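You operate a simulated robot arm through the tools that you are given. There is no shell and no other tool.

Carry out the task below with a simulated robot arm. There is one attempt and no reset: what you move stays moved.

JOB
Open hot and cold valves, bleed the air out and set 4 bar.

It is judged by the outcome, as a careful person would: the job done as asked, and still so three seconds after it is handed in. It fails if anything else is knocked over, pushed out of place, dropped, spilled or broken.

ROBOT AND FRAMES
A 7-joint arm with a two-finger parallel gripper, fixed in place. Base frame: the origin is at the foot of the arm, x ahead of it, y to its left, z up. Units: m, degrees, N and s.
Its first joint turns from -132.0 to 132.0 degrees. Payload 3.91 kg.
Tool frame: the origin (TCP) lies between the finger pads and is the grasp point; the fingertips stand 0.03 m ahead of it; z points along the fingers, y is the line along which they close. Largest opening 0.11 m; finger width 0.02, thickness 0.01; the body of the gripper, 0.048 by 0.112 m, starts 0.055 m behind the TCP.
Orientation is told as [roll, pitch, yaw] about the base's x, y, z axes, in that order, counted from this pose: with the fingers straight down and closing along the base's y, the tool's x points along the base's -x, its y along +y and its z along -z.

CONTROLS
- The arm moves only by the tool apply_moves. Its argument "series" is a list of rows, each a list of 2 entries, a list of its own where there are three numbers: the shift along the tool's x, y, z in units of 40 mm (1.0 is 40 mm), then the turn, a rotation vector about the tool's x, y, z in units of 6 degrees (1.0 is 6 degrees). In form: [[[dx, dy, dz], [wx, wy, wz]], ...]. A call has 1 to 20 rows; each row shifts and turns the commanded pose from where the row before left it, along the tool's axes as they then stand. "jaw" is the gripper command, from -1 (fully open) to 1 (shut), values between in proportion, set as the call begins (left out, the last holds). A call with a number of a shift or a turn outside -1 to 1 is refused whole. A row lasts 0.2 s, in which the tool goes at most 0.05 m and 8.6 degrees; a call with a longer step from one row to the next is refused whole, and so is a gripper value outside its range. Where a pose cannot be reached the arm comes as near as it can. A force on the tool above 90 N (or 10 N above the force at the start of the call, whichever is more), or a blocked arm, ends the call early, and 0.2 s more pass. Each finger travels about 0.108 m/s and halts on what it meets, pressing with about 30 N; the grip force reading is that of the motor and also rises with nothing between the fingers. The clock runs only during rows and for 0.2 s after the last one: add rows that do not move to give the fingers time. The reply holds the time, the measured pose of the TCP, the force on the tool along the base axes, the opening and the grip force, in the units named above and with some noise, with the torque about the TCP (base axes, N m) and any sound that the robot's microphone picked up, and new pictures: "pictures" is both (left out), scene, wrist or none.
- Cameras (640 x 400 px; columns grow to the right, rows downward): "scene" is fixed at [0.0495, -0.5011, 1.2743]; the picture's right is [0.64, -0.77, 0.00], its down [-0.24, -0.19, -0.95] and it looks along [0.74, 0.60, -0.31] (base axes); focal length 375 px, centre (320, 200). "wrist" rides on the gripper at [0.072, 0.017, -0.103] in the tool frame; the picture's right is [-0.23, 0.97, 0.00], its down [-0.76, -0.18, -0.62] and it looks along [-0.61, -0.14, 0.78] (tool axes); focal length 222 px, centre (320, 200). There is no depth. A picture from a camera that has moved, and an enlarged one, comes with that camera's place and axes in the base frame and with its lens.
- enlarge(camera, box): a new picture of the part [left, top, right, bottom] of that camera's present view, enlarged. The clock stands still meanwhile.
- job_done(): hands the job in; it is judged then, once.

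Nothing tells you positions but the pictures and the camera data. Unless the task says otherwise, let go and move clear before handing in.

The tools are called after "Call:" as name(argument=value, ...) on one line, values as JSON. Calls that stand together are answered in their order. apply_moves: Moves the arm, as the interface text tells. Its arguments: {"type":"object","properties":{"series":{"type":"array","items":{"type":"array"}},"jaw":{"type":"number"},"pictures":{"type":"string","enum":["both","scene","wrist","none"]}},"required":["series"]} The other tools are called the same way: enlarge (camera, box) takes an enlarged picture of a part of a camera's view; job_done () hands the job in.

At the start:

```text
time: 0.0
position: [0.5574, 0.2069, 0.9552]
tcp_rot: [0.0, 0.0, 0.1]
ft_force: [-0.1, -0.1, -0.3]
moment: [0.0, 0.04, 0.01]
finger_gap: 0.1099
grasp_force: 0.0
```

scene: 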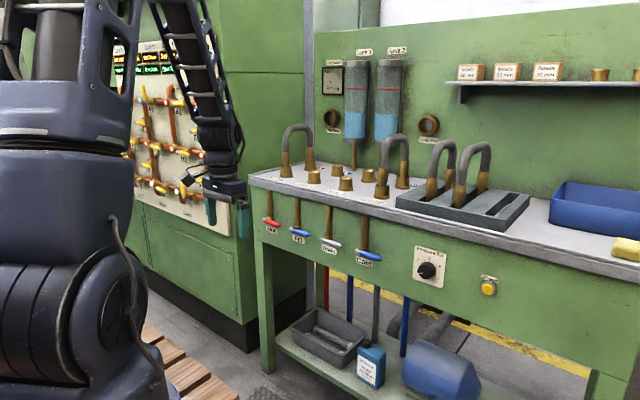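
wrist: 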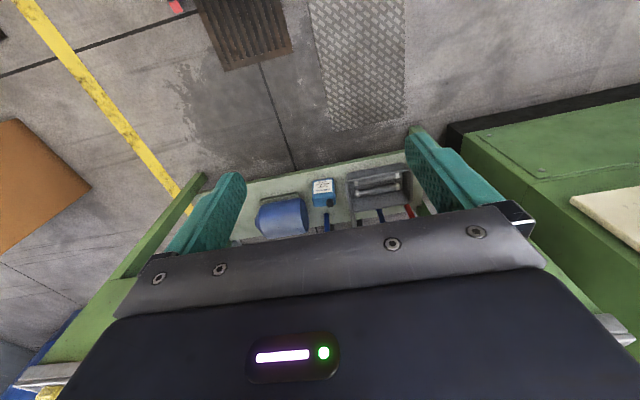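

I see a test bench with jumper hoses, four valve levers, a knob with a scale and a yellow button, plus a second panel on the left. I'll enlarge the views to read labels first.

Call:
enlarge(camera="scene", box=[240, 150, 400, 270])

Call:
enlarge(camera="scene", box=[400, 230, 520, 310])

Call:
enlarge(camera="scene", box=[310, 40, 450, 140])

Call:
enlarge(camera="scene", box=[100, 30, 230, 130])

Call:
enlarge(camera="scene", box=[120, 80, 230, 220])

Call:
enlarge(camera="scene", box=[440, 50, 640, 150])

Call:
enlarge(camera="scene", box=[270, 290, 500, 400])

```text
3.33 times, centred on (320, 210) of scene
camera zoom: at [0.0495, -0.5011, 1.2743], right [0.64, -0.77, 0.0], down [-0.24, -0.19, -0.95], along [0.74, 0.6, -0.31], focal length 1249 px, centre (320, 167)
```

zoom: 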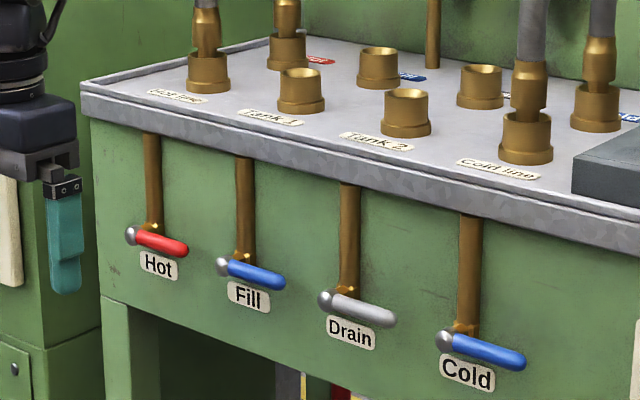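

```text
5.00 times, centred on (460, 270) of scene
camera zoom: at [0.0495, -0.5011, 1.2743], right [0.64, -0.77, 0.0], down [-0.24, -0.19, -0.95], along [0.74, 0.6, -0.31], focal length 1874 px, centre (-380, -150)
```

zoom: 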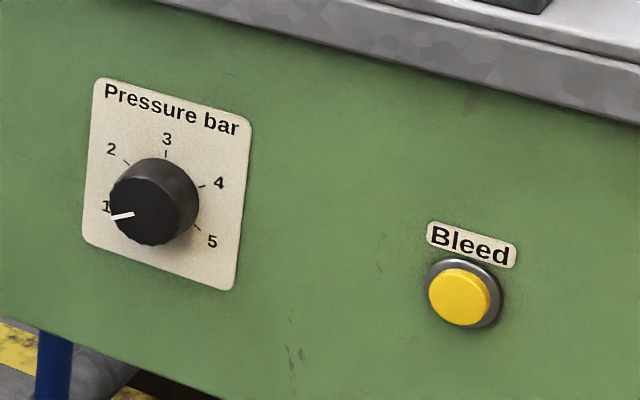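

```text
4.00 times, centred on (380, 90) of scene
camera zoom: at [0.0495, -0.5011, 1.2743], right [0.64, -0.77, 0.0], down [-0.24, -0.19, -0.95], along [0.74, 0.6, -0.31], focal length 1499 px, centre (80, 640)
```

zoom: 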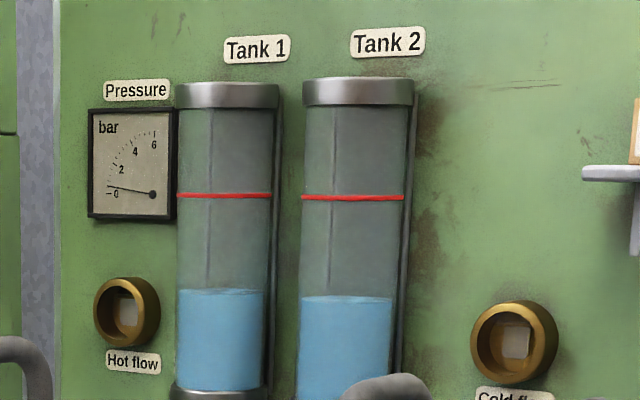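

```text
4.00 times, centred on (165, 80) of scene
camera zoom: at [0.0495, -0.5011, 1.2743], right [0.64, -0.77, 0.0], down [-0.24, -0.19, -0.95], along [0.74, 0.6, -0.31], focal length 1499 px, centre (940, 680)
```

zoom: 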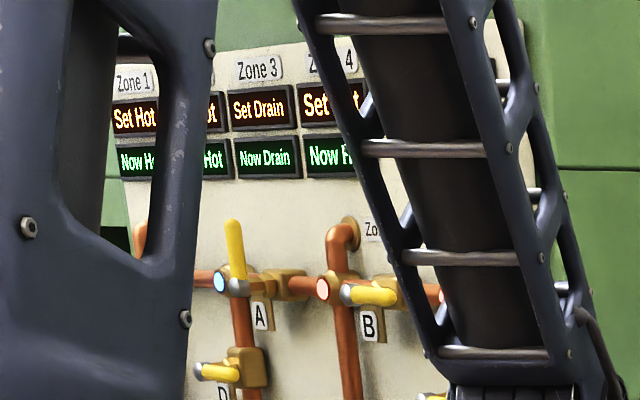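

```text
2.86 times, centred on (175, 150) of scene
camera zoom: at [0.0495, -0.5011, 1.2743], right [0.64, -0.77, 0.0], down [-0.24, -0.19, -0.95], along [0.74, 0.6, -0.31], focal length 1071 px, centre (734, 343)
```

zoom: 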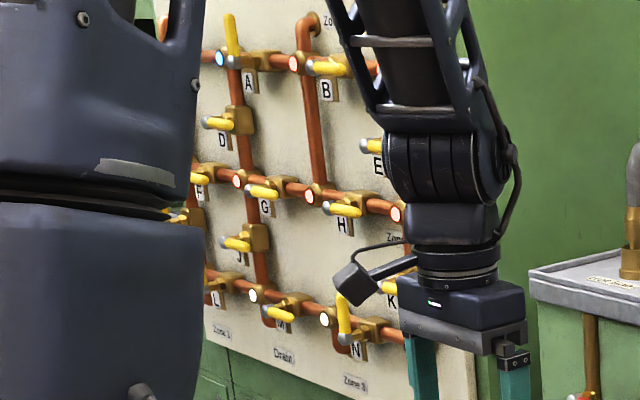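

```text
3.20 times, centred on (540, 100) of scene
camera zoom: at [0.0495, -0.5011, 1.2743], right [0.64, -0.77, 0.0], down [-0.24, -0.19, -0.95], along [0.74, 0.6, -0.31], focal length 1200 px, centre (-384, 520)
```

zoom: 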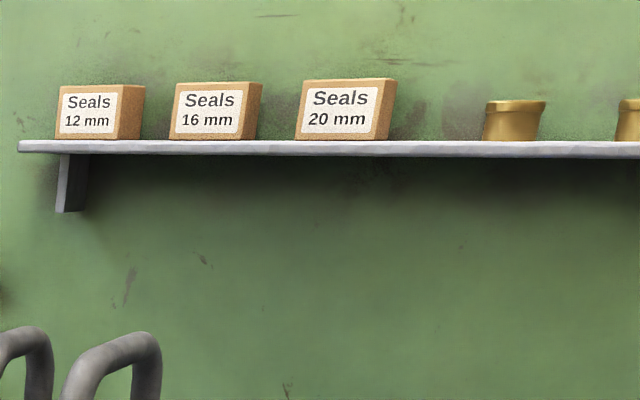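

```text
2.78 times, centred on (385, 345) of scene
camera zoom: at [0.0495, -0.5011, 1.2743], right [0.64, -0.77, 0.0], down [-0.24, -0.19, -0.95], along [0.74, 0.6, -0.31], focal length 1043 px, centre (139, -204)
```

zoom: 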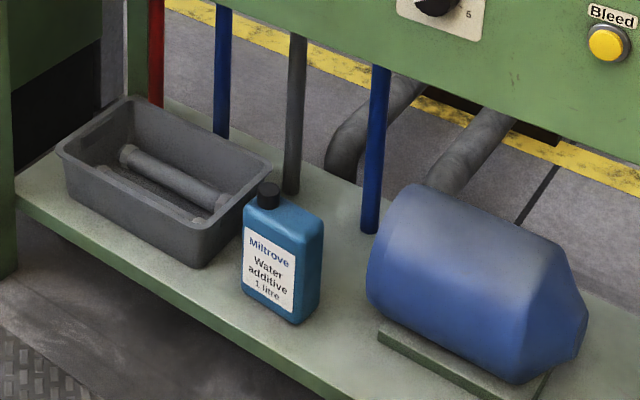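

The four levers are Hot, Fill, Drain and Cold. The knob sits at 1 bar, the Bleed button is yellow, and the gauge reads 0. I'll look closer at the sockets, jumpers and lever positions.

Call:
enlarge(camera="scene", box=[260, 115, 360, 195])

Call:
enlarge(camera="scene", box=[350, 120, 450, 200])

Call:
enlarge(camera="scene", box=[255, 185, 325, 241])

Call:
enlarge(camera="scene", box=[320, 200, 400, 280])

Call:
enlarge(camera="scene", box=[315, 50, 365, 140])

Call:
enlarge(camera="scene", box=[400, 240, 460, 290])

Call:
enlarge(camera="scene", box=[400, 90, 460, 150])

Call:
enlarge(camera="wrist", box=[180, 100, 480, 260])

```text
5.00 times, centred on (310, 155) of scene
camera zoom: at [0.0495, -0.5011, 1.2743], right [0.64, -0.77, 0.0], down [-0.24, -0.19, -0.95], along [0.74, 0.6, -0.31], focal length 1874 px, centre (370, 425)
```

zoom: 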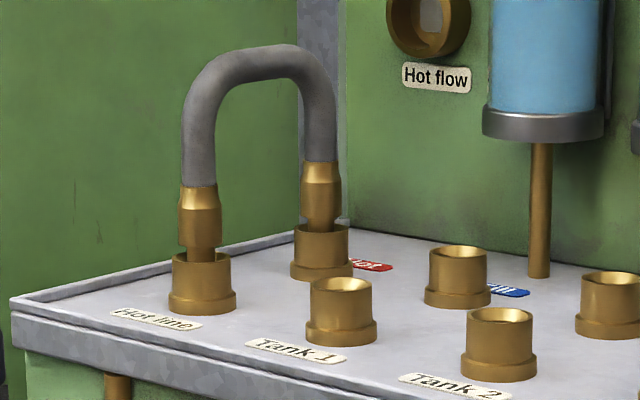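

```text
5.00 times, centred on (400, 160) of scene
camera zoom: at [0.0495, -0.5011, 1.2743], right [0.64, -0.77, 0.0], down [-0.24, -0.19, -0.95], along [0.74, 0.6, -0.31], focal length 1874 px, centre (-80, 400)
```

zoom: 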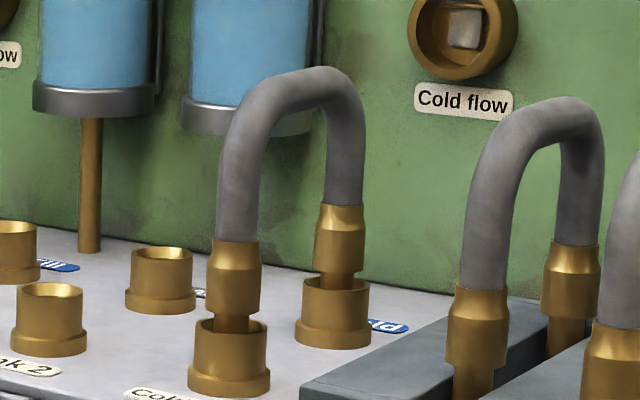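

```text
7.14 times, centred on (290, 213) of scene
camera zoom: at [0.0495, -0.5011, 1.2743], right [0.64, -0.77, 0.0], down [-0.24, -0.19, -0.95], along [0.74, 0.6, -0.31], focal length 2677 px, centre (534, 107)
```

zoom: 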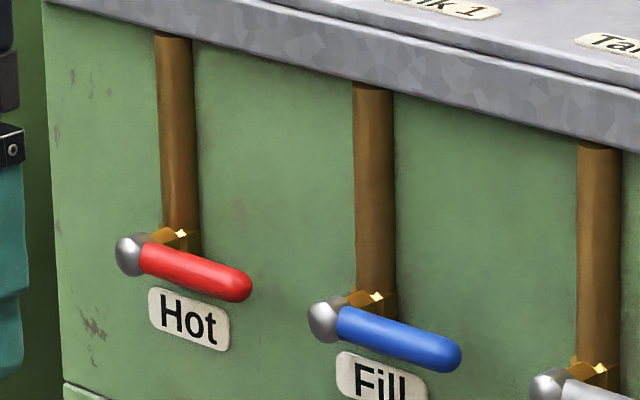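

```text
5.00 times, centred on (360, 240) of scene
camera zoom: at [0.0495, -0.5011, 1.2743], right [0.64, -0.77, 0.0], down [-0.24, -0.19, -0.95], along [0.74, 0.6, -0.31], focal length 1874 px, centre (120, 0)
```

zoom: 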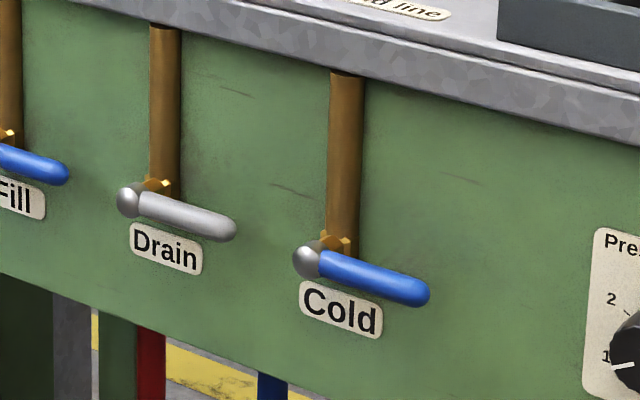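

```text
4.44 times, centred on (340, 95) of scene
camera zoom: at [0.0495, -0.5011, 1.2743], right [0.64, -0.77, 0.0], down [-0.24, -0.19, -0.95], along [0.74, 0.6, -0.31], focal length 1666 px, centre (231, 667)
```

zoom: 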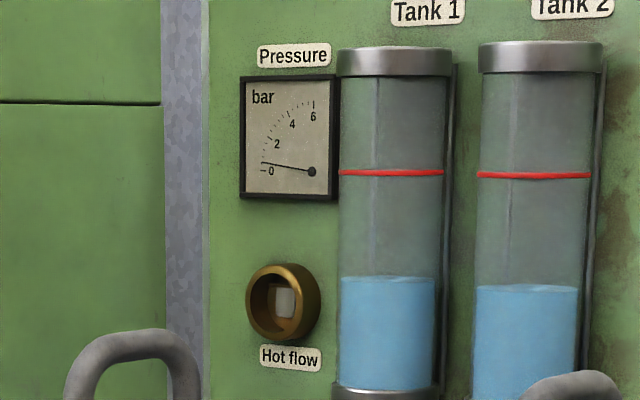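

```text
8.00 times, centred on (430, 265) of scene
camera zoom: at [0.0495, -0.5011, 1.2743], right [0.64, -0.77, 0.0], down [-0.24, -0.19, -0.95], along [0.74, 0.6, -0.31], focal length 2999 px, centre (-560, -320)
```

zoom: 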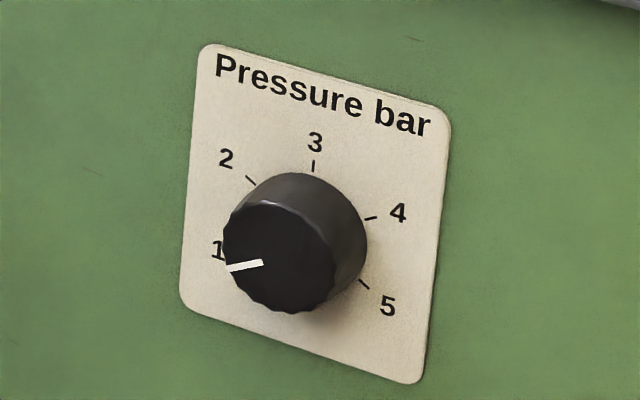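

```text
6.67 times, centred on (430, 120) of scene
camera zoom: at [0.0495, -0.5011, 1.2743], right [0.64, -0.77, 0.0], down [-0.24, -0.19, -0.95], along [0.74, 0.6, -0.31], focal length 2499 px, centre (-413, 733)
```

zoom: 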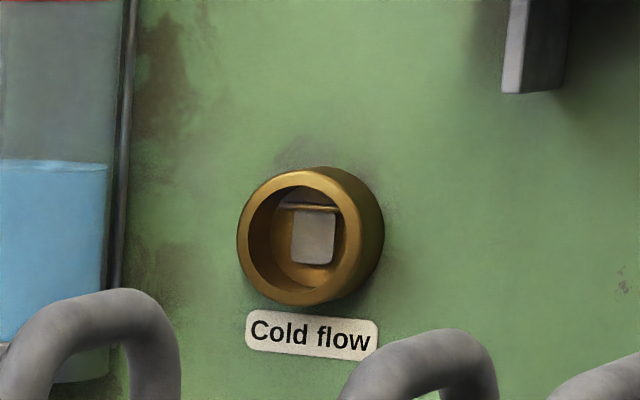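

```text
2.13 times, centred on (330, 180) of wrist
camera zoom: at [0.4854, 0.2227, 1.0587], right [0.23, 0.97, 0.0], down [0.76, -0.18, 0.62], along [0.61, -0.14, -0.78], focal length 474 px, centre (299, 243)
```

zoom: 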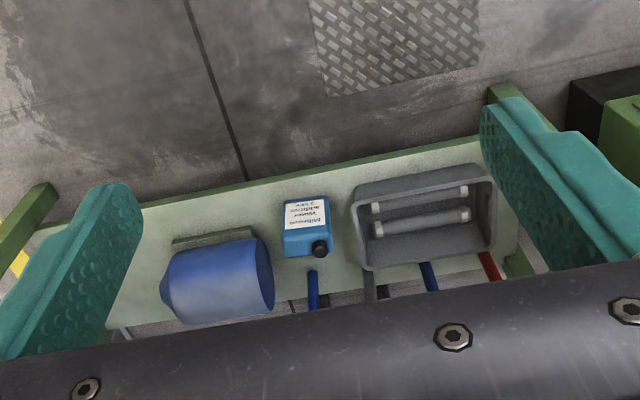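

The bench's front panel faces −x at roughly x≈0.95–1.0. The Hot and Cold levers are horizontal, so closed, at z≈0.75. I'll move slightly forward and start tilting the tool so the fingers point along +x.

Call:
apply_moves(series=[[[-1, 0, 0], [0, 0, 0]], [[-1, 0, 0], [0, 0, 0]], [[0, 0, 0], [0, -1, 0]], [[0, 0, 0], [0, -1, 0]], [[0, 0, 0], [0, -1, 0]], [[0, 0, 0], [0, -1, 0]], [[0, 0, 0], [0, -1, 0]], [[0, 0, 0], [0, -1, 0]], [[0, 0, 0], [0, -1, 0]]], jaw=-1)

```text
time: 2.0
position: [0.637, 0.2054, 0.9555]
tcp_rot: [0.1, -42.1, 0.0]
ft_force: [0.8, -0.7, 0.0]
moment: [0.02, 0.02, 0.02]
finger_gap: 0.11
grasp_force: 0.1
camera wrist: at [0.5145, 0.2228, 0.9834], right [0.17, 0.97, 0.15], down [0.15, -0.18, 0.97], along [0.97, -0.14, -0.17], focal length 222 px, centre (320, 200)
```

scene: 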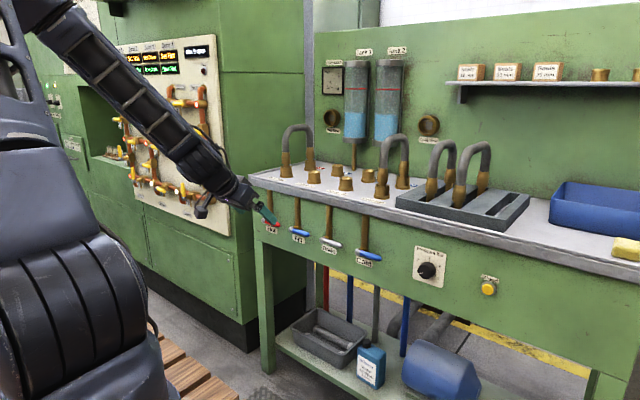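
wrist: 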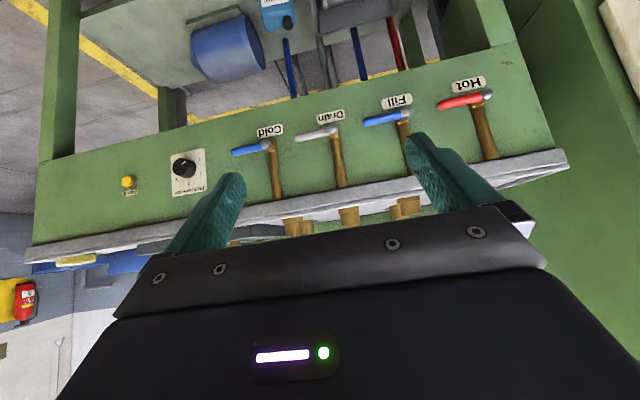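

From two views the Hot hub is at about (0.95, 0.51, 0.757) and the Cold hub at about (0.945, 0.074, 0.764). The knob is at about (0.954, −0.146, 0.771) and Bleed at about (0.957, −0.307, 0.775). I'll zoom the wrist view to see how the levers are built.

Call:
enlarge(camera="wrist", box=[400, 60, 520, 180])

Call:
enlarge(camera="wrist", box=[210, 100, 330, 220])

Call:
enlarge(camera="wrist", box=[110, 130, 230, 210])

Call:
enlarge(camera="scene", box=[110, 30, 250, 130])

Call:
enlarge(camera="scene", box=[30, 80, 130, 180])

```text
3.33 times, centred on (460, 120) of wrist
camera zoom: at [0.5145, 0.2228, 0.9834], right [0.17, 0.97, 0.15], down [0.15, -0.18, 0.97], along [0.97, -0.14, -0.17], focal length 740 px, centre (-147, 467)
```

zoom: 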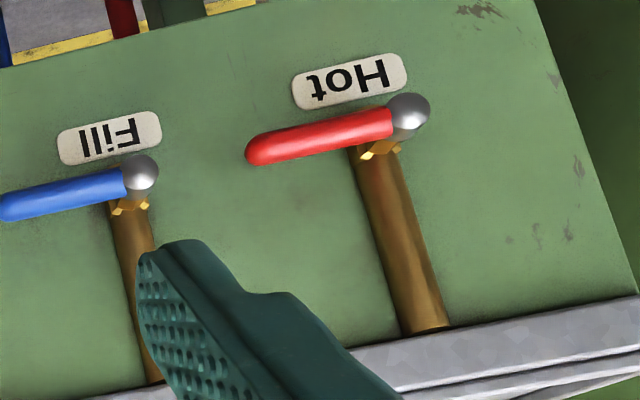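

```text
3.33 times, centred on (270, 160) of wrist
camera zoom: at [0.5145, 0.2228, 0.9834], right [0.17, 0.97, 0.15], down [0.15, -0.18, 0.97], along [0.97, -0.14, -0.17], focal length 740 px, centre (487, 333)
```

zoom: 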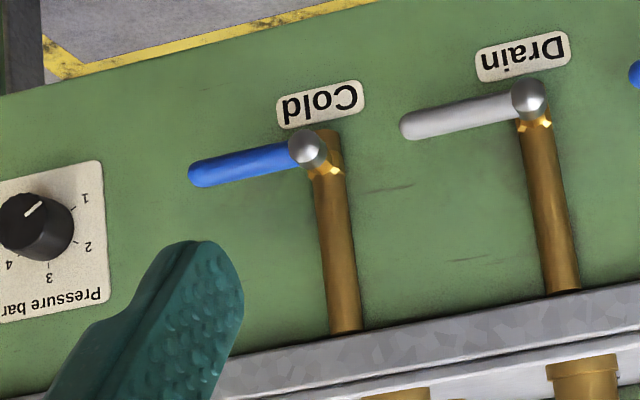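

```text
5.00 times, centred on (170, 170) of wrist
camera zoom: at [0.5145, 0.2228, 0.9834], right [0.17, 0.97, 0.15], down [0.15, -0.18, 0.97], along [0.97, -0.14, -0.17], focal length 1111 px, centre (1070, 350)
```

zoom: 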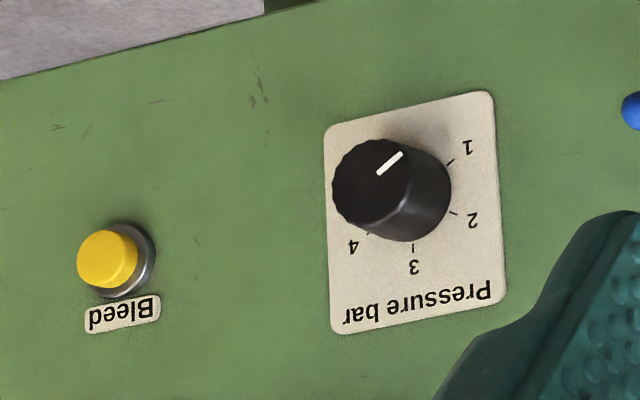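

```text
4.00 times, centred on (180, 80) of scene
camera zoom: at [0.0495, -0.5011, 1.2743], right [0.64, -0.77, 0.0], down [-0.24, -0.19, -0.95], along [0.74, 0.6, -0.31], focal length 1499 px, centre (880, 680)
```

zoom: 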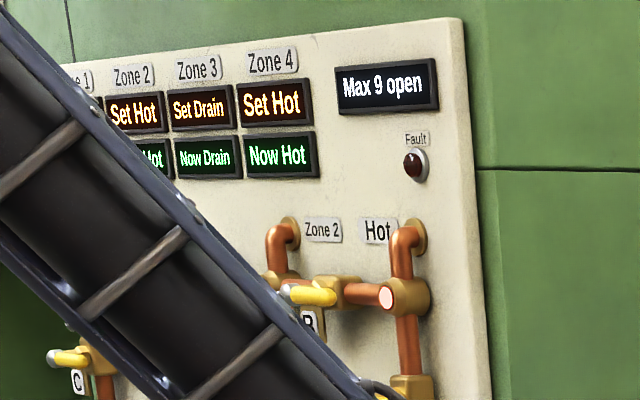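

```text
4.00 times, centred on (80, 130) of scene
camera zoom: at [0.0495, -0.5011, 1.2743], right [0.64, -0.77, 0.0], down [-0.24, -0.19, -0.95], along [0.74, 0.6, -0.31], focal length 1499 px, centre (1280, 480)
```

zoom: 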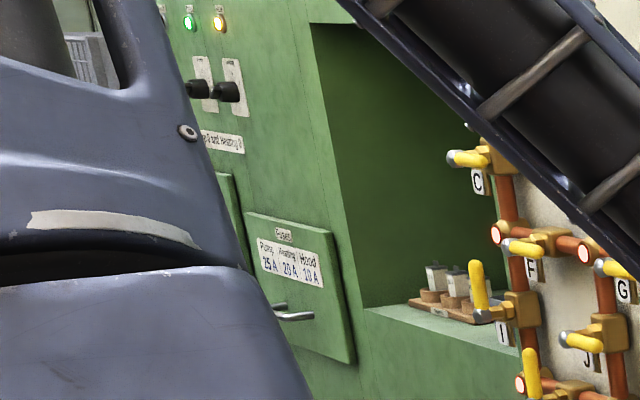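

The levers are about 9 cm long, lie flat pointing right (−y), and sit in a plane about 3–4 cm in front of their vertical pipes. I'll finish tilting so the tool points along +x, close the fingers, and move to a spot in front of and below the Cold lever.

Call:
apply_moves(series=[[[0, 0, 0], [0, -1, 0]], [[0, 0, 0], [0, -1, 0]], [[0, 0, 0], [0, -1, 0]], [[0, 0, 0], [0, -1, 0]], [[0, 0, 0], [0, -1, 0]], [[0, 0, 0], [0, -1, 0]], [[0, 0, 0], [0, -1, 0]], [[0, 0, 0], [0, -1, 0]], [[0.9, -0.75, 0], [0, 0, 0]], [[0.9, -0.75, 0], [0, 0, 0]], [[0.9, -0.75, 0], [0, 0, 0]], [[0.9, -0.75, 0], [0, 0, 0]], [[0.9, -0.75, 0], [0, 0, 0]], [[0.9, -0.75, 0], [0, 0, 0]], [[0.6, -0.4, 0.5], [0, 0, 0]], [[0, 0, 0.8], [0, 0, 0]], [[0, 0, 0.8], [0, 0, 0]]], jaw=1)

```text
time: 5.6
position: [0.7198, 0.0086, 0.715]
tcp_rot: [129.8, -89.9, -129.8]
ft_force: [-0.1, -0.8, 0.4]
moment: [0.02, 0.01, -0.04]
finger_gap: 0.0003
grasp_force: 30.2
camera wrist: at [0.6177, 0.0248, 0.6427], right [0.0, 0.97, 0.23], down [-0.62, -0.18, 0.76], along [0.78, -0.14, 0.61], focal length 222 px, centre (320, 200)
```

scene: 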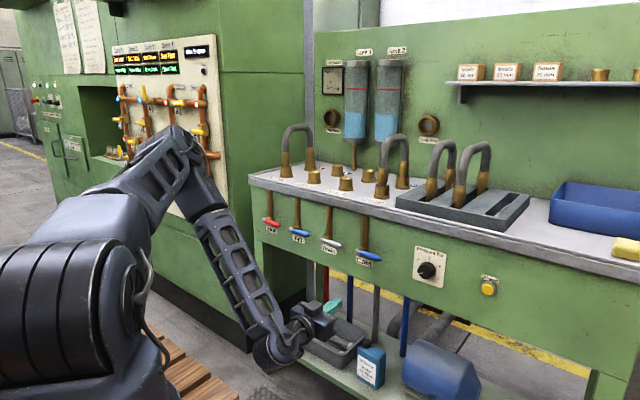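
wrist: 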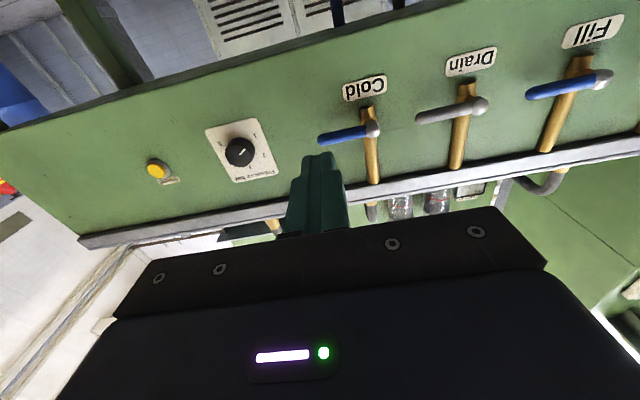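

The tool now points along +x. Refining the camera axes and combining three views puts the Cold hub at about (0.927, 0.07, 0.775), with the other controls also at z≈0.775. I'll zoom in to confirm before I move in.

Call:
enlarge(camera="wrist", box=[270, 60, 430, 220])

Call:
enlarge(camera="wrist", box=[130, 100, 290, 200])

```text
2.50 times, centred on (350, 140) of wrist
camera zoom: at [0.6177, 0.0248, 0.6427], right [0.0, 0.97, 0.23], down [-0.62, -0.18, 0.76], along [0.78, -0.14, 0.61], focal length 555 px, centre (245, 350)
```

zoom: 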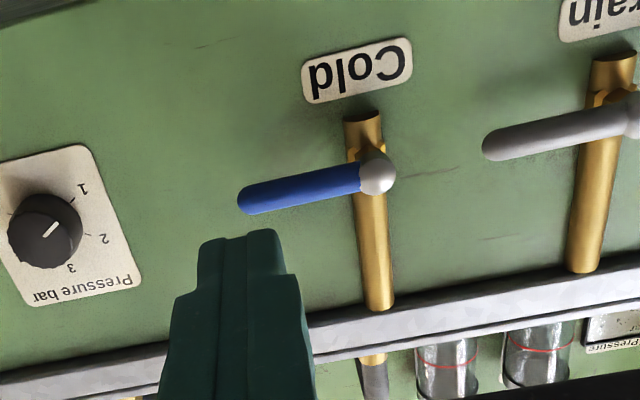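

```text
4.00 times, centred on (210, 150) of wrist
camera zoom: at [0.6177, 0.0248, 0.6427], right [0.0, 0.97, 0.23], down [-0.62, -0.18, 0.76], along [0.78, -0.14, 0.61], focal length 888 px, centre (760, 400)
```

zoom: 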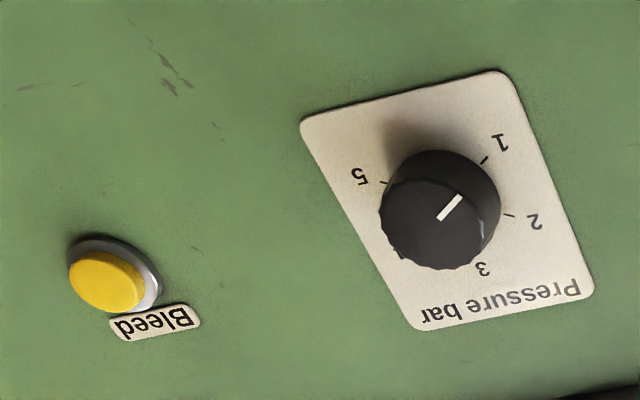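

Zoom confirms the lever is at z≈0.775, x≈0.927, with its tip at y≈−0.006. I'll move the closed fingers forward underneath it, about 4 cm below, and check the clearance.

Call:
apply_moves(series=[[[0, 0, 0.9], [0, 0, 0]], [[0, 0, 0.9], [0, 0, 0]], [[0, 0, 0.9], [0, 0, 0]], [[0, 0, 0.9], [0, 0, 0]], [[0, 0, 0.9], [0, 0, 0]], [[0, 0, 0], [0, 0, 0]]])

```text
time: 7.0
position: [0.9006, 0.01, 0.717]
tcp_rot: [-49.3, -89.9, 49.3]
ft_force: [0.9, -0.8, -0.3]
moment: [0.03, 0.04, -0.01]
finger_gap: 0.0
grasp_force: 29.6
camera wrist: at [0.7977, 0.0258, 0.6437], right [0.0, 0.97, 0.23], down [-0.62, -0.18, 0.76], along [0.78, -0.14, 0.61], focal length 222 px, centre (320, 200)
```

scene: 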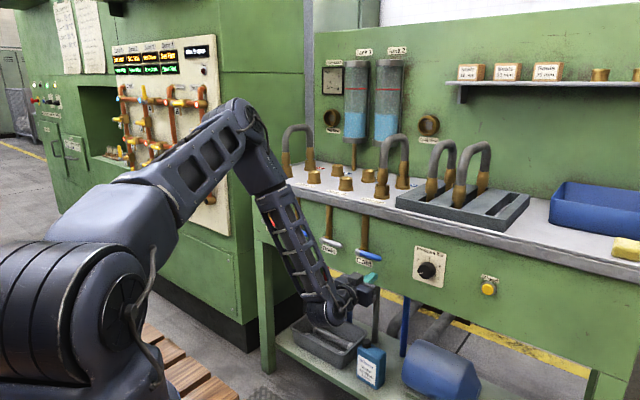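
wrist: 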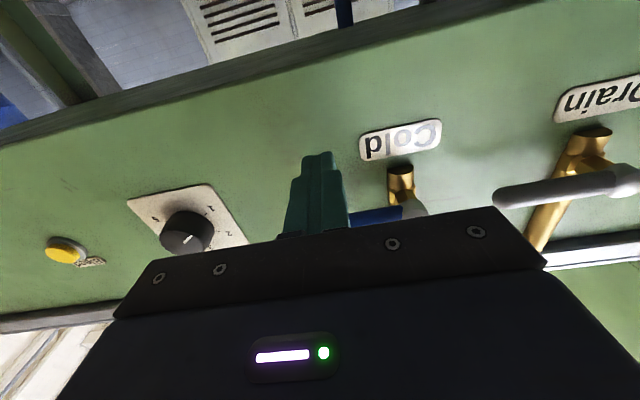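

The fingers are under the Cold lever area. I'll check the gap from the scene camera.

Call:
enlarge(camera="scene", box=[320, 210, 420, 310])

Call:
enlarge(camera="wrist", box=[270, 110, 450, 230])

```text
4.00 times, centred on (370, 260) of scene
camera zoom: at [0.0495, -0.5011, 1.2743], right [0.64, -0.77, 0.0], down [-0.24, -0.19, -0.95], along [0.74, 0.6, -0.31], focal length 1499 px, centre (120, -40)
```

zoom: 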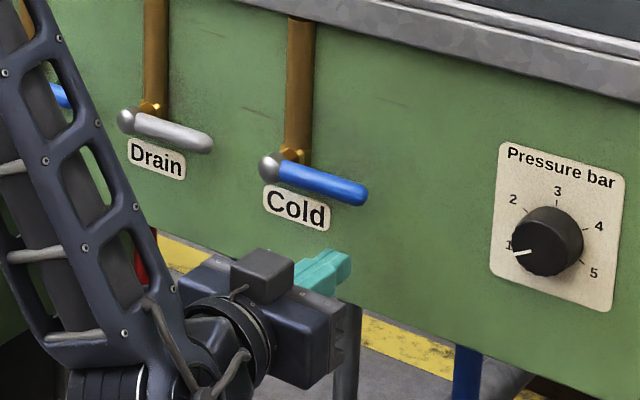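

```text
3.33 times, centred on (360, 170) of wrist
camera zoom: at [0.7977, 0.0258, 0.6437], right [0.0, 0.97, 0.23], down [-0.62, -0.18, 0.76], along [0.78, -0.14, 0.61], focal length 740 px, centre (187, 300)
```

zoom: 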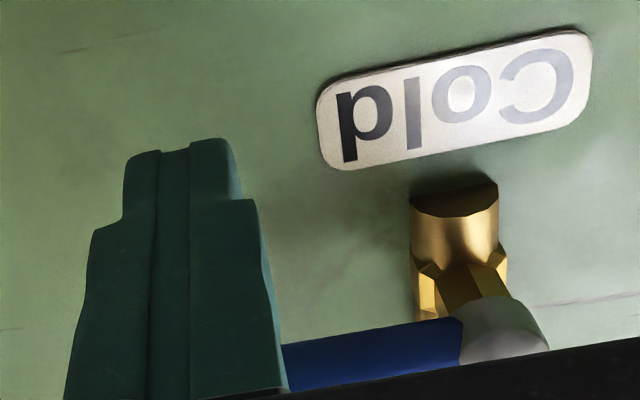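

The fingertips are about 5 cm below the lever with a clear path. I'll push up slowly to about 30° of lever rotation and check the force and result.

Call:
apply_moves(series=[[[-0.5, 0, 0], [0, 0, 0]], [[-0.5, 0, 0], [0, 0, 0]], [[-0.2, -0.035, 0], [0, 0, 0]], [[-0.2, -0.035, 0], [0, 0, 0]], [[-0.2, 0.02, 0], [0, 0, 0]], [[-0.2, 0.02, 0], [0, 0, 0]], [[0, 0, 0], [0, 0, 0]]])

Call:
enlarge(camera="scene", box=[320, 210, 420, 310])

```text
time: 8.6
position: [0.9008, 0.008, 0.7878]
tcp_rot: [-120.4, -90.1, 120.3]
ft_force: [0.4, -0.4, -0.6]
moment: [-0.02, 0.04, 0.0]
finger_gap: 0.0002
grasp_force: 30.1
camera wrist: at [0.7985, 0.0251, 0.7151], right [0.0, 0.97, 0.23], down [-0.62, -0.18, 0.76], along [0.78, -0.14, 0.61], focal length 222 px, centre (320, 200)
```

scene: 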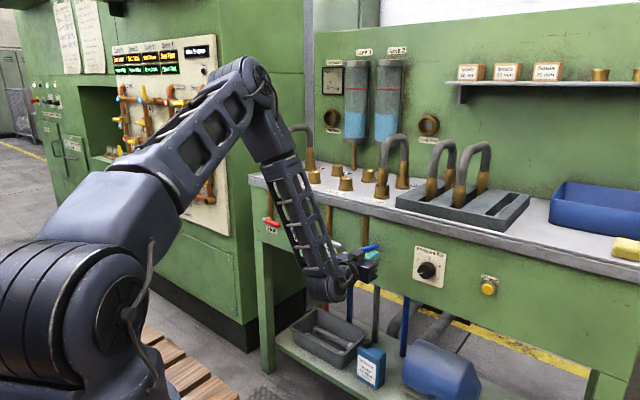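
wrist: 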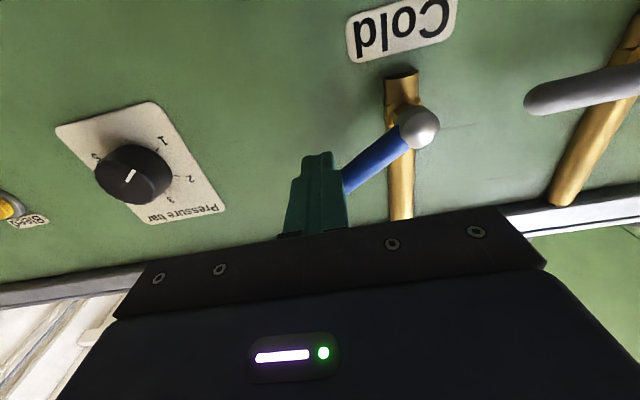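

```text
4.00 times, centred on (370, 260) of scene
camera zoom: at [0.0495, -0.5011, 1.2743], right [0.64, -0.77, 0.0], down [-0.24, -0.19, -0.95], along [0.74, 0.6, -0.31], focal length 1499 px, centre (120, -40)
```

zoom: 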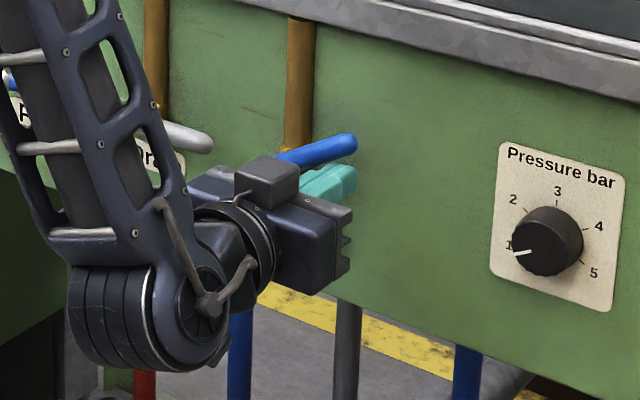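

The lever swings up easily with almost no force. I'll follow the arc to about 90°.

Call:
apply_moves(series=[[[-0.2, 0.09, 0], [0, 0, 0]], [[-0.2, 0.09, 0], [0, 0, 0]], [[-0.17, 0.12, 0], [0, 0, 0]], [[-0.17, 0.12, 0], [0, 0, 0]], [[-0.13, 0.16, 0], [0, 0, 0]], [[-0.13, 0.16, 0], [0, 0, 0]], [[-0.09, 0.18, 0], [0, 0, 0]], [[-0.08, 0.18, 0], [0, 0, 0]], [[0, 0, 0], [0, 0, 0]]])

Call:
enlarge(camera="scene", box=[320, 210, 420, 310])

Call:
enlarge(camera="scene", box=[310, 40, 450, 140])

```text
time: 10.6
position: [0.9006, 0.0516, 0.8345]
tcp_rot: [-164.5, -90.0, 164.5]
ft_force: [-1.1, -2.0, 1.5]
moment: [0.0, -0.05, -0.04]
finger_gap: 0.0002
grasp_force: 30.3
camera wrist: at [0.7984, 0.0689, 0.7622], right [0.0, 0.97, 0.23], down [-0.62, -0.18, 0.76], along [0.78, -0.14, 0.61], focal length 222 px, centre (320, 200)
```

scene: 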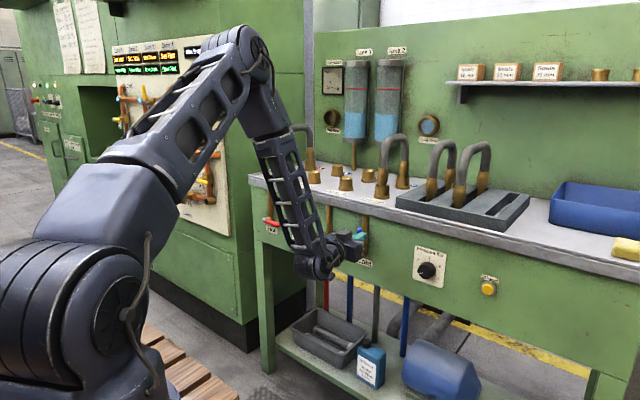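
wrist: 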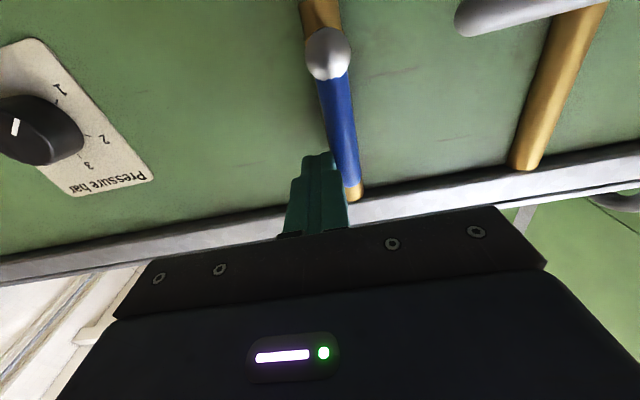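

```text
4.00 times, centred on (370, 260) of scene
camera zoom: at [0.0495, -0.5011, 1.2743], right [0.64, -0.77, 0.0], down [-0.24, -0.19, -0.95], along [0.74, 0.6, -0.31], focal length 1499 px, centre (120, -40)
```

zoom: 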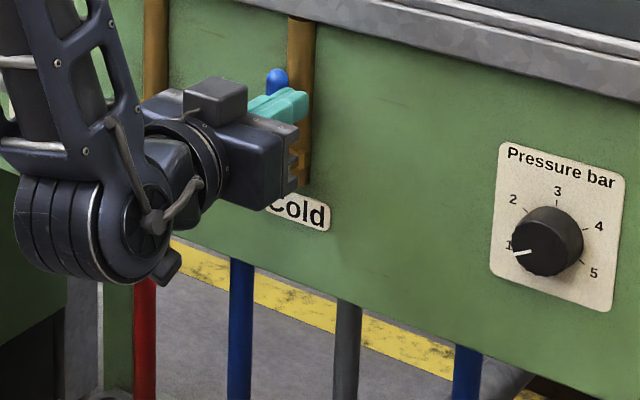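

```text
4.00 times, centred on (380, 90) of scene
camera zoom: at [0.0495, -0.5011, 1.2743], right [0.64, -0.77, 0.0], down [-0.24, -0.19, -0.95], along [0.74, 0.6, -0.31], focal length 1499 px, centre (80, 640)
```

zoom: 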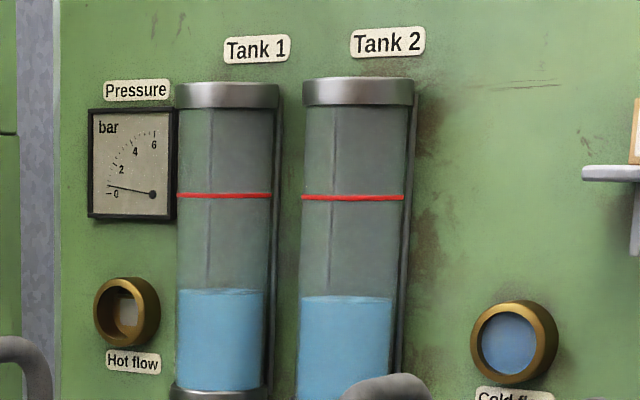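

The Cold lever is vertical and the Cold flow glass turned blue. I'll nudge a few mm more to make sure it's at its stop, then back off.

Call:
apply_moves(series=[[[0, 0.08, 0], [0, 0, 0]], [[0, 0.07, 0], [0, 0, 0]], [[0, 0, 0], [0, 0, 0]]], pictures="wrist")

Call:
enlarge(camera="wrist", box=[270, 0, 430, 220])

Call:
enlarge(camera="scene", box=[400, 90, 460, 150])

```text
time: 11.4
position: [0.9014, 0.0539, 0.8349]
tcp_rot: [-110.4, -89.9, 110.2]
ft_force: [-7.4, -46.8, 7.8]
moment: [-0.17, -0.17, -1.16]
finger_gap: 0.0
grasp_force: 30.2
camera wrist: at [0.7987, 0.0715, 0.762], right [0.01, 0.97, 0.23], down [-0.62, -0.17, 0.76], along [0.78, -0.15, 0.61], focal length 222 px, centre (320, 200)
```

wrist: 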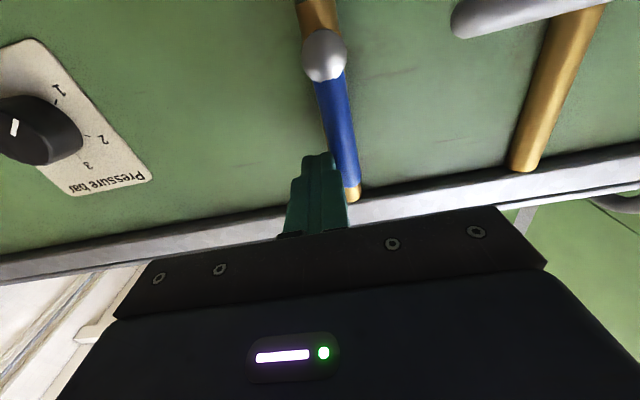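

```text
1.82 times, centred on (350, 110) of wrist
camera zoom: at [0.7987, 0.0715, 0.762], right [0.01, 0.97, 0.23], down [-0.62, -0.17, 0.76], along [0.78, -0.15, 0.61], focal length 404 px, centre (266, 364)
```

zoom: 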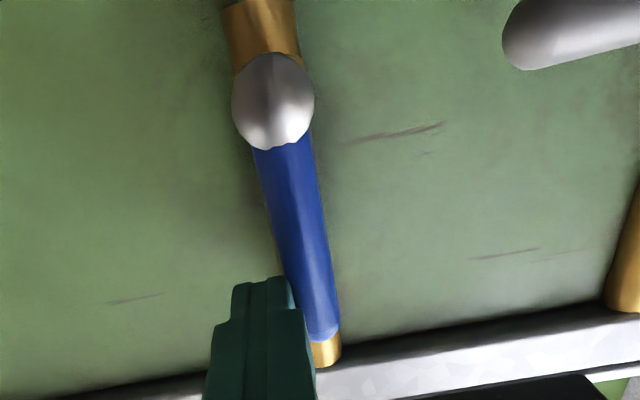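

```text
6.67 times, centred on (430, 120) of scene
camera zoom: at [0.0495, -0.5011, 1.2743], right [0.64, -0.77, 0.0], down [-0.24, -0.19, -0.95], along [0.74, 0.6, -0.31], focal length 2499 px, centre (-413, 733)
```

zoom: 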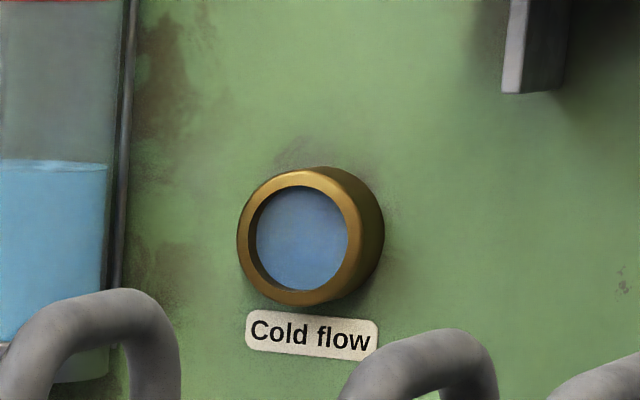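

The lever is firmly at its open stop. I'll back off to the right and away, then travel over to the Hot lever's approach point.

Call:
apply_moves(series=[[[0, -0.5, 0], [0, 0, 0]], [[0, 0, -1], [0, 0, 0]], [[0, 0, -1], [0, 0, 0]], [[0, 0, -1], [0, 0, 0]], [[0, 0, -1], [0, 0, 0]], [[0.3, 0.99, 0], [0, 0, 0]], [[0.3, 0.99, 0], [0, 0, 0]], [[0.3, 0.99, 0], [0, 0, 0]], [[0.3, 0.99, 0], [0, 0, 0]], [[0.3, 0.99, 0], [0, 0, 0]], [[0.3, 0.99, 0], [0, 0, 0]], [[0.3, 0.99, 0], [0, 0, 0]], [[0.3, 0.99, 0], [0, 0, 0]], [[0.3, 0.99, 0], [0, 0, 0]], [[0.3, 0.99, 0], [0, 0, 0]], [[0, 0, 0], [0, 0, 0]]])

Call:
enlarge(camera="wrist", box=[270, 60, 430, 220])

Call:
enlarge(camera="scene", box=[240, 190, 400, 290])

```text
time: 14.8
position: [0.743, 0.4348, 0.715]
tcp_rot: [-17.8, -90.1, 17.6]
ft_force: [-0.3, -0.4, 0.5]
moment: [0.0, -0.03, -0.01]
finger_gap: 0.0004
grasp_force: 30.3
camera wrist: at [0.6404, 0.4523, 0.6425], right [0.0, 0.97, 0.23], down [-0.62, -0.18, 0.76], along [0.78, -0.14, 0.61], focal length 222 px, centre (320, 200)
```

scene: 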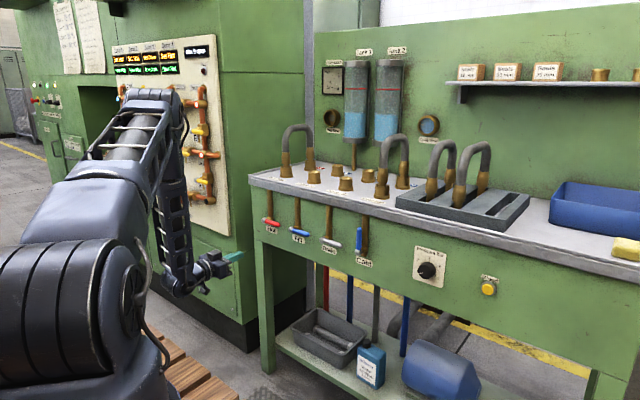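
wrist: 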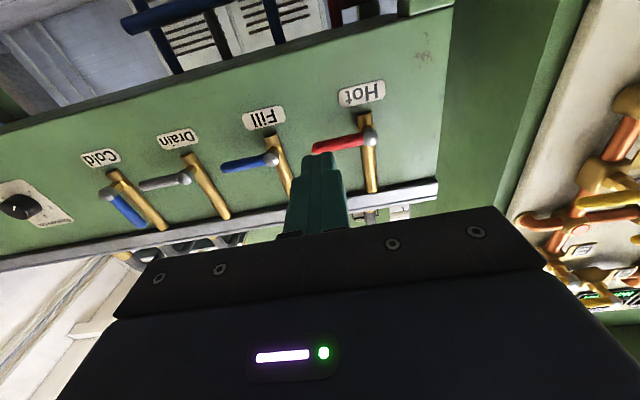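

```text
2.50 times, centred on (350, 140) of wrist
camera zoom: at [0.6404, 0.4523, 0.6425], right [0.0, 0.97, 0.23], down [-0.62, -0.18, 0.76], along [0.78, -0.14, 0.61], focal length 555 px, centre (245, 350)
```

zoom: 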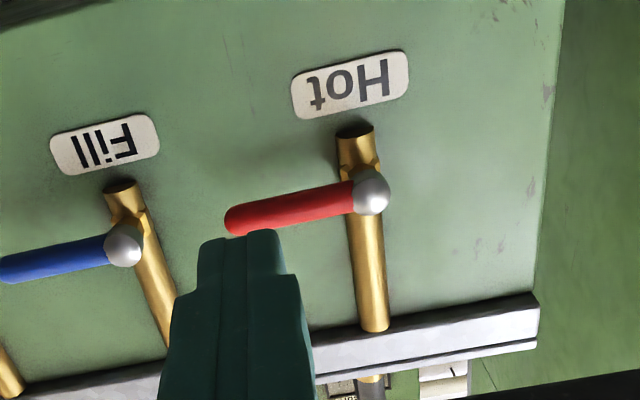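

```text
4.00 times, centred on (320, 240) of scene
camera zoom: at [0.0495, -0.5011, 1.2743], right [0.64, -0.77, 0.0], down [-0.24, -0.19, -0.95], along [0.74, 0.6, -0.31], focal length 1499 px, centre (320, 40)
```

zoom: 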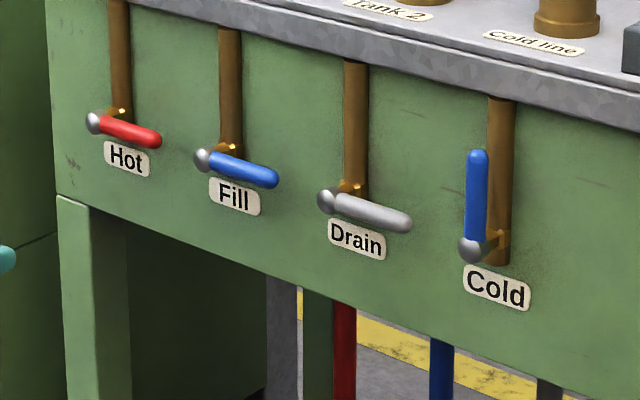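

Cold is confirmed open. The Hot hub measures (0.927, 0.491, 0.775). I'll go forward under it now.

Call:
apply_moves(series=[[[0, 0, 0.98], [0, 0, 0]], [[0, 0, 0.98], [0, 0, 0]], [[0, 0, 0.98], [0, 0, 0]], [[0, 0, 0.98], [0, 0, 0]], [[0, 0, 0], [0, 0, 0]]])

Call:
enlarge(camera="scene", box=[220, 190, 340, 290])

```text
time: 16.0
position: [0.8999, 0.4329, 0.7151]
tcp_rot: [-85.7, -90.0, 85.7]
ft_force: [-0.3, 0.2, 0.0]
moment: [0.02, -0.01, 0.04]
finger_gap: 0.0
grasp_force: 30.2
camera wrist: at [0.7969, 0.4501, 0.6423], right [0.0, 0.97, 0.23], down [-0.62, -0.18, 0.76], along [0.78, -0.14, 0.61], focal length 222 px, centre (320, 200)
```

scene: 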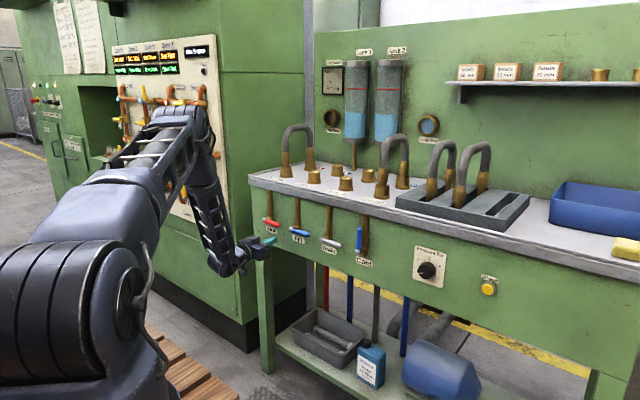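
wrist: 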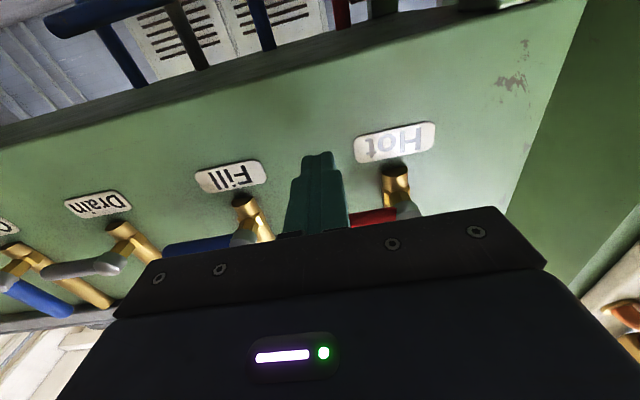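

```text
4.00 times, centred on (280, 240) of scene
camera zoom: at [0.0495, -0.5011, 1.2743], right [0.64, -0.77, 0.0], down [-0.24, -0.19, -0.95], along [0.74, 0.6, -0.31], focal length 1499 px, centre (480, 40)
```

zoom: 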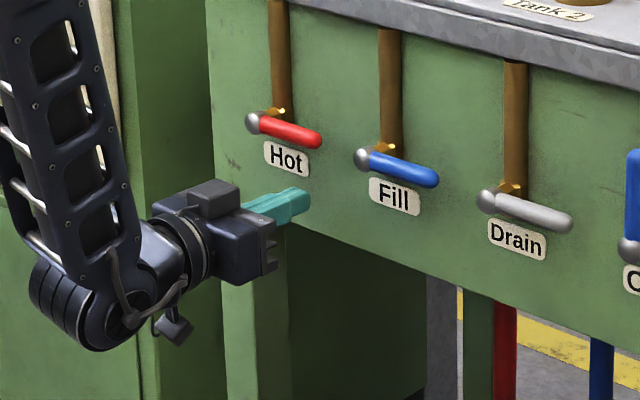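

The arm reaches well. The fingers are below the Hot lever and clear of Fill. I'll push up along the arc to vertical.

Call:
apply_moves(series=[[[-0.52, 0.03, 0], [0, 0, 0]], [[-0.52, 0.03, 0], [0, 0, 0]], [[-0.19, -0.035, 0], [0, 0, 0]], [[-0.19, -0.035, 0], [0, 0, 0]], [[-0.19, 0.015, 0], [0, 0, 0]], [[-0.19, 0.015, 0], [0, 0, 0]], [[-0.18, 0.065, 0], [0, 0, 0]], [[-0.18, 0.065, 0], [0, 0, 0]], [[-0.16, 0.11, 0], [0, 0, 0]], [[-0.16, 0.11, 0], [0, 0, 0]], [[-0.125, 0.145, 0], [0, 0, 0]], [[-0.125, 0.145, 0], [0, 0, 0]], [[-0.085, 0.18, 0], [0, 0, 0]], [[-0.085, 0.18, 0], [0, 0, 0]], [[0, 0, 0], [0, 0, 0]]])

Call:
enlarge(camera="scene", box=[220, 190, 340, 290])

Call:
enlarge(camera="scene", box=[310, 40, 450, 140])

```text
time: 19.2
position: [0.899, 0.4728, 0.8291]
tcp_rot: [-48.9, -89.9, 48.7]
ft_force: [-12.1, -29.2, -6.4]
moment: [-0.13, 0.24, -0.75]
finger_gap: 0.0
grasp_force: 30.2
camera wrist: at [0.7962, 0.4903, 0.7569], right [0.0, 0.97, 0.23], down [-0.62, -0.17, 0.76], along [0.78, -0.14, 0.61], focal length 222 px, centre (320, 200)
```

scene: 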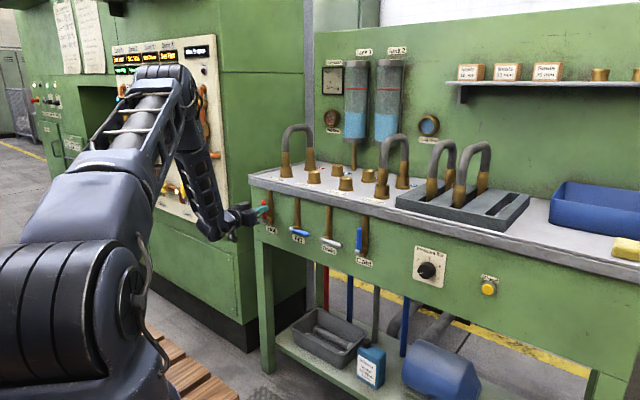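
wrist: 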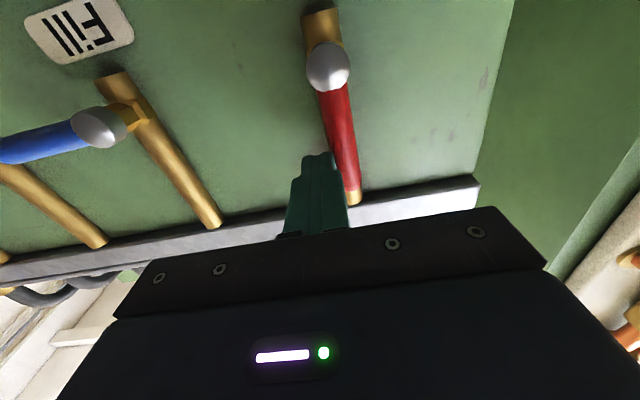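

```text
4.00 times, centred on (280, 240) of scene
camera zoom: at [0.0495, -0.5011, 1.2743], right [0.64, -0.77, 0.0], down [-0.24, -0.19, -0.95], along [0.74, 0.6, -0.31], focal length 1499 px, centre (480, 40)
```

zoom: 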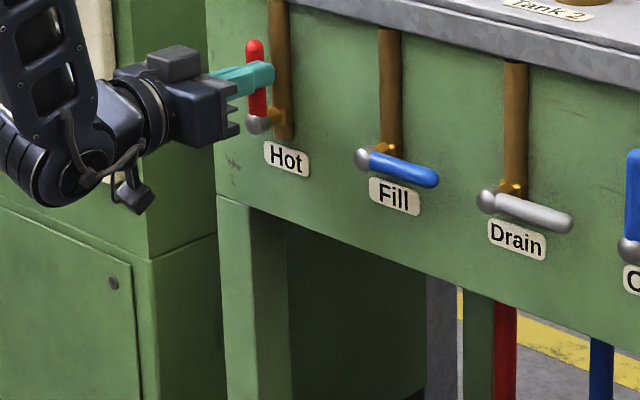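

```text
4.00 times, centred on (380, 90) of scene
camera zoom: at [0.0495, -0.5011, 1.2743], right [0.64, -0.77, 0.0], down [-0.24, -0.19, -0.95], along [0.74, 0.6, -0.31], focal length 1499 px, centre (80, 640)
```

zoom: 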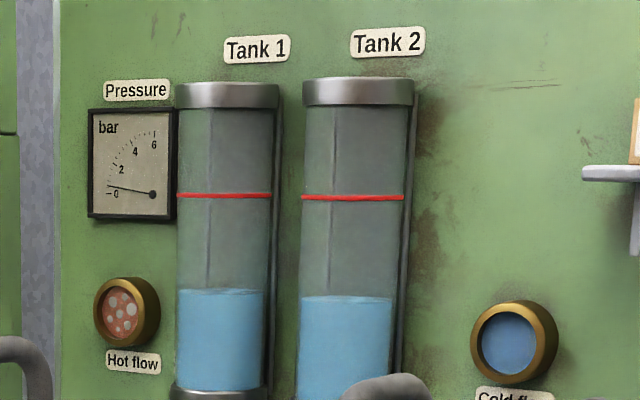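

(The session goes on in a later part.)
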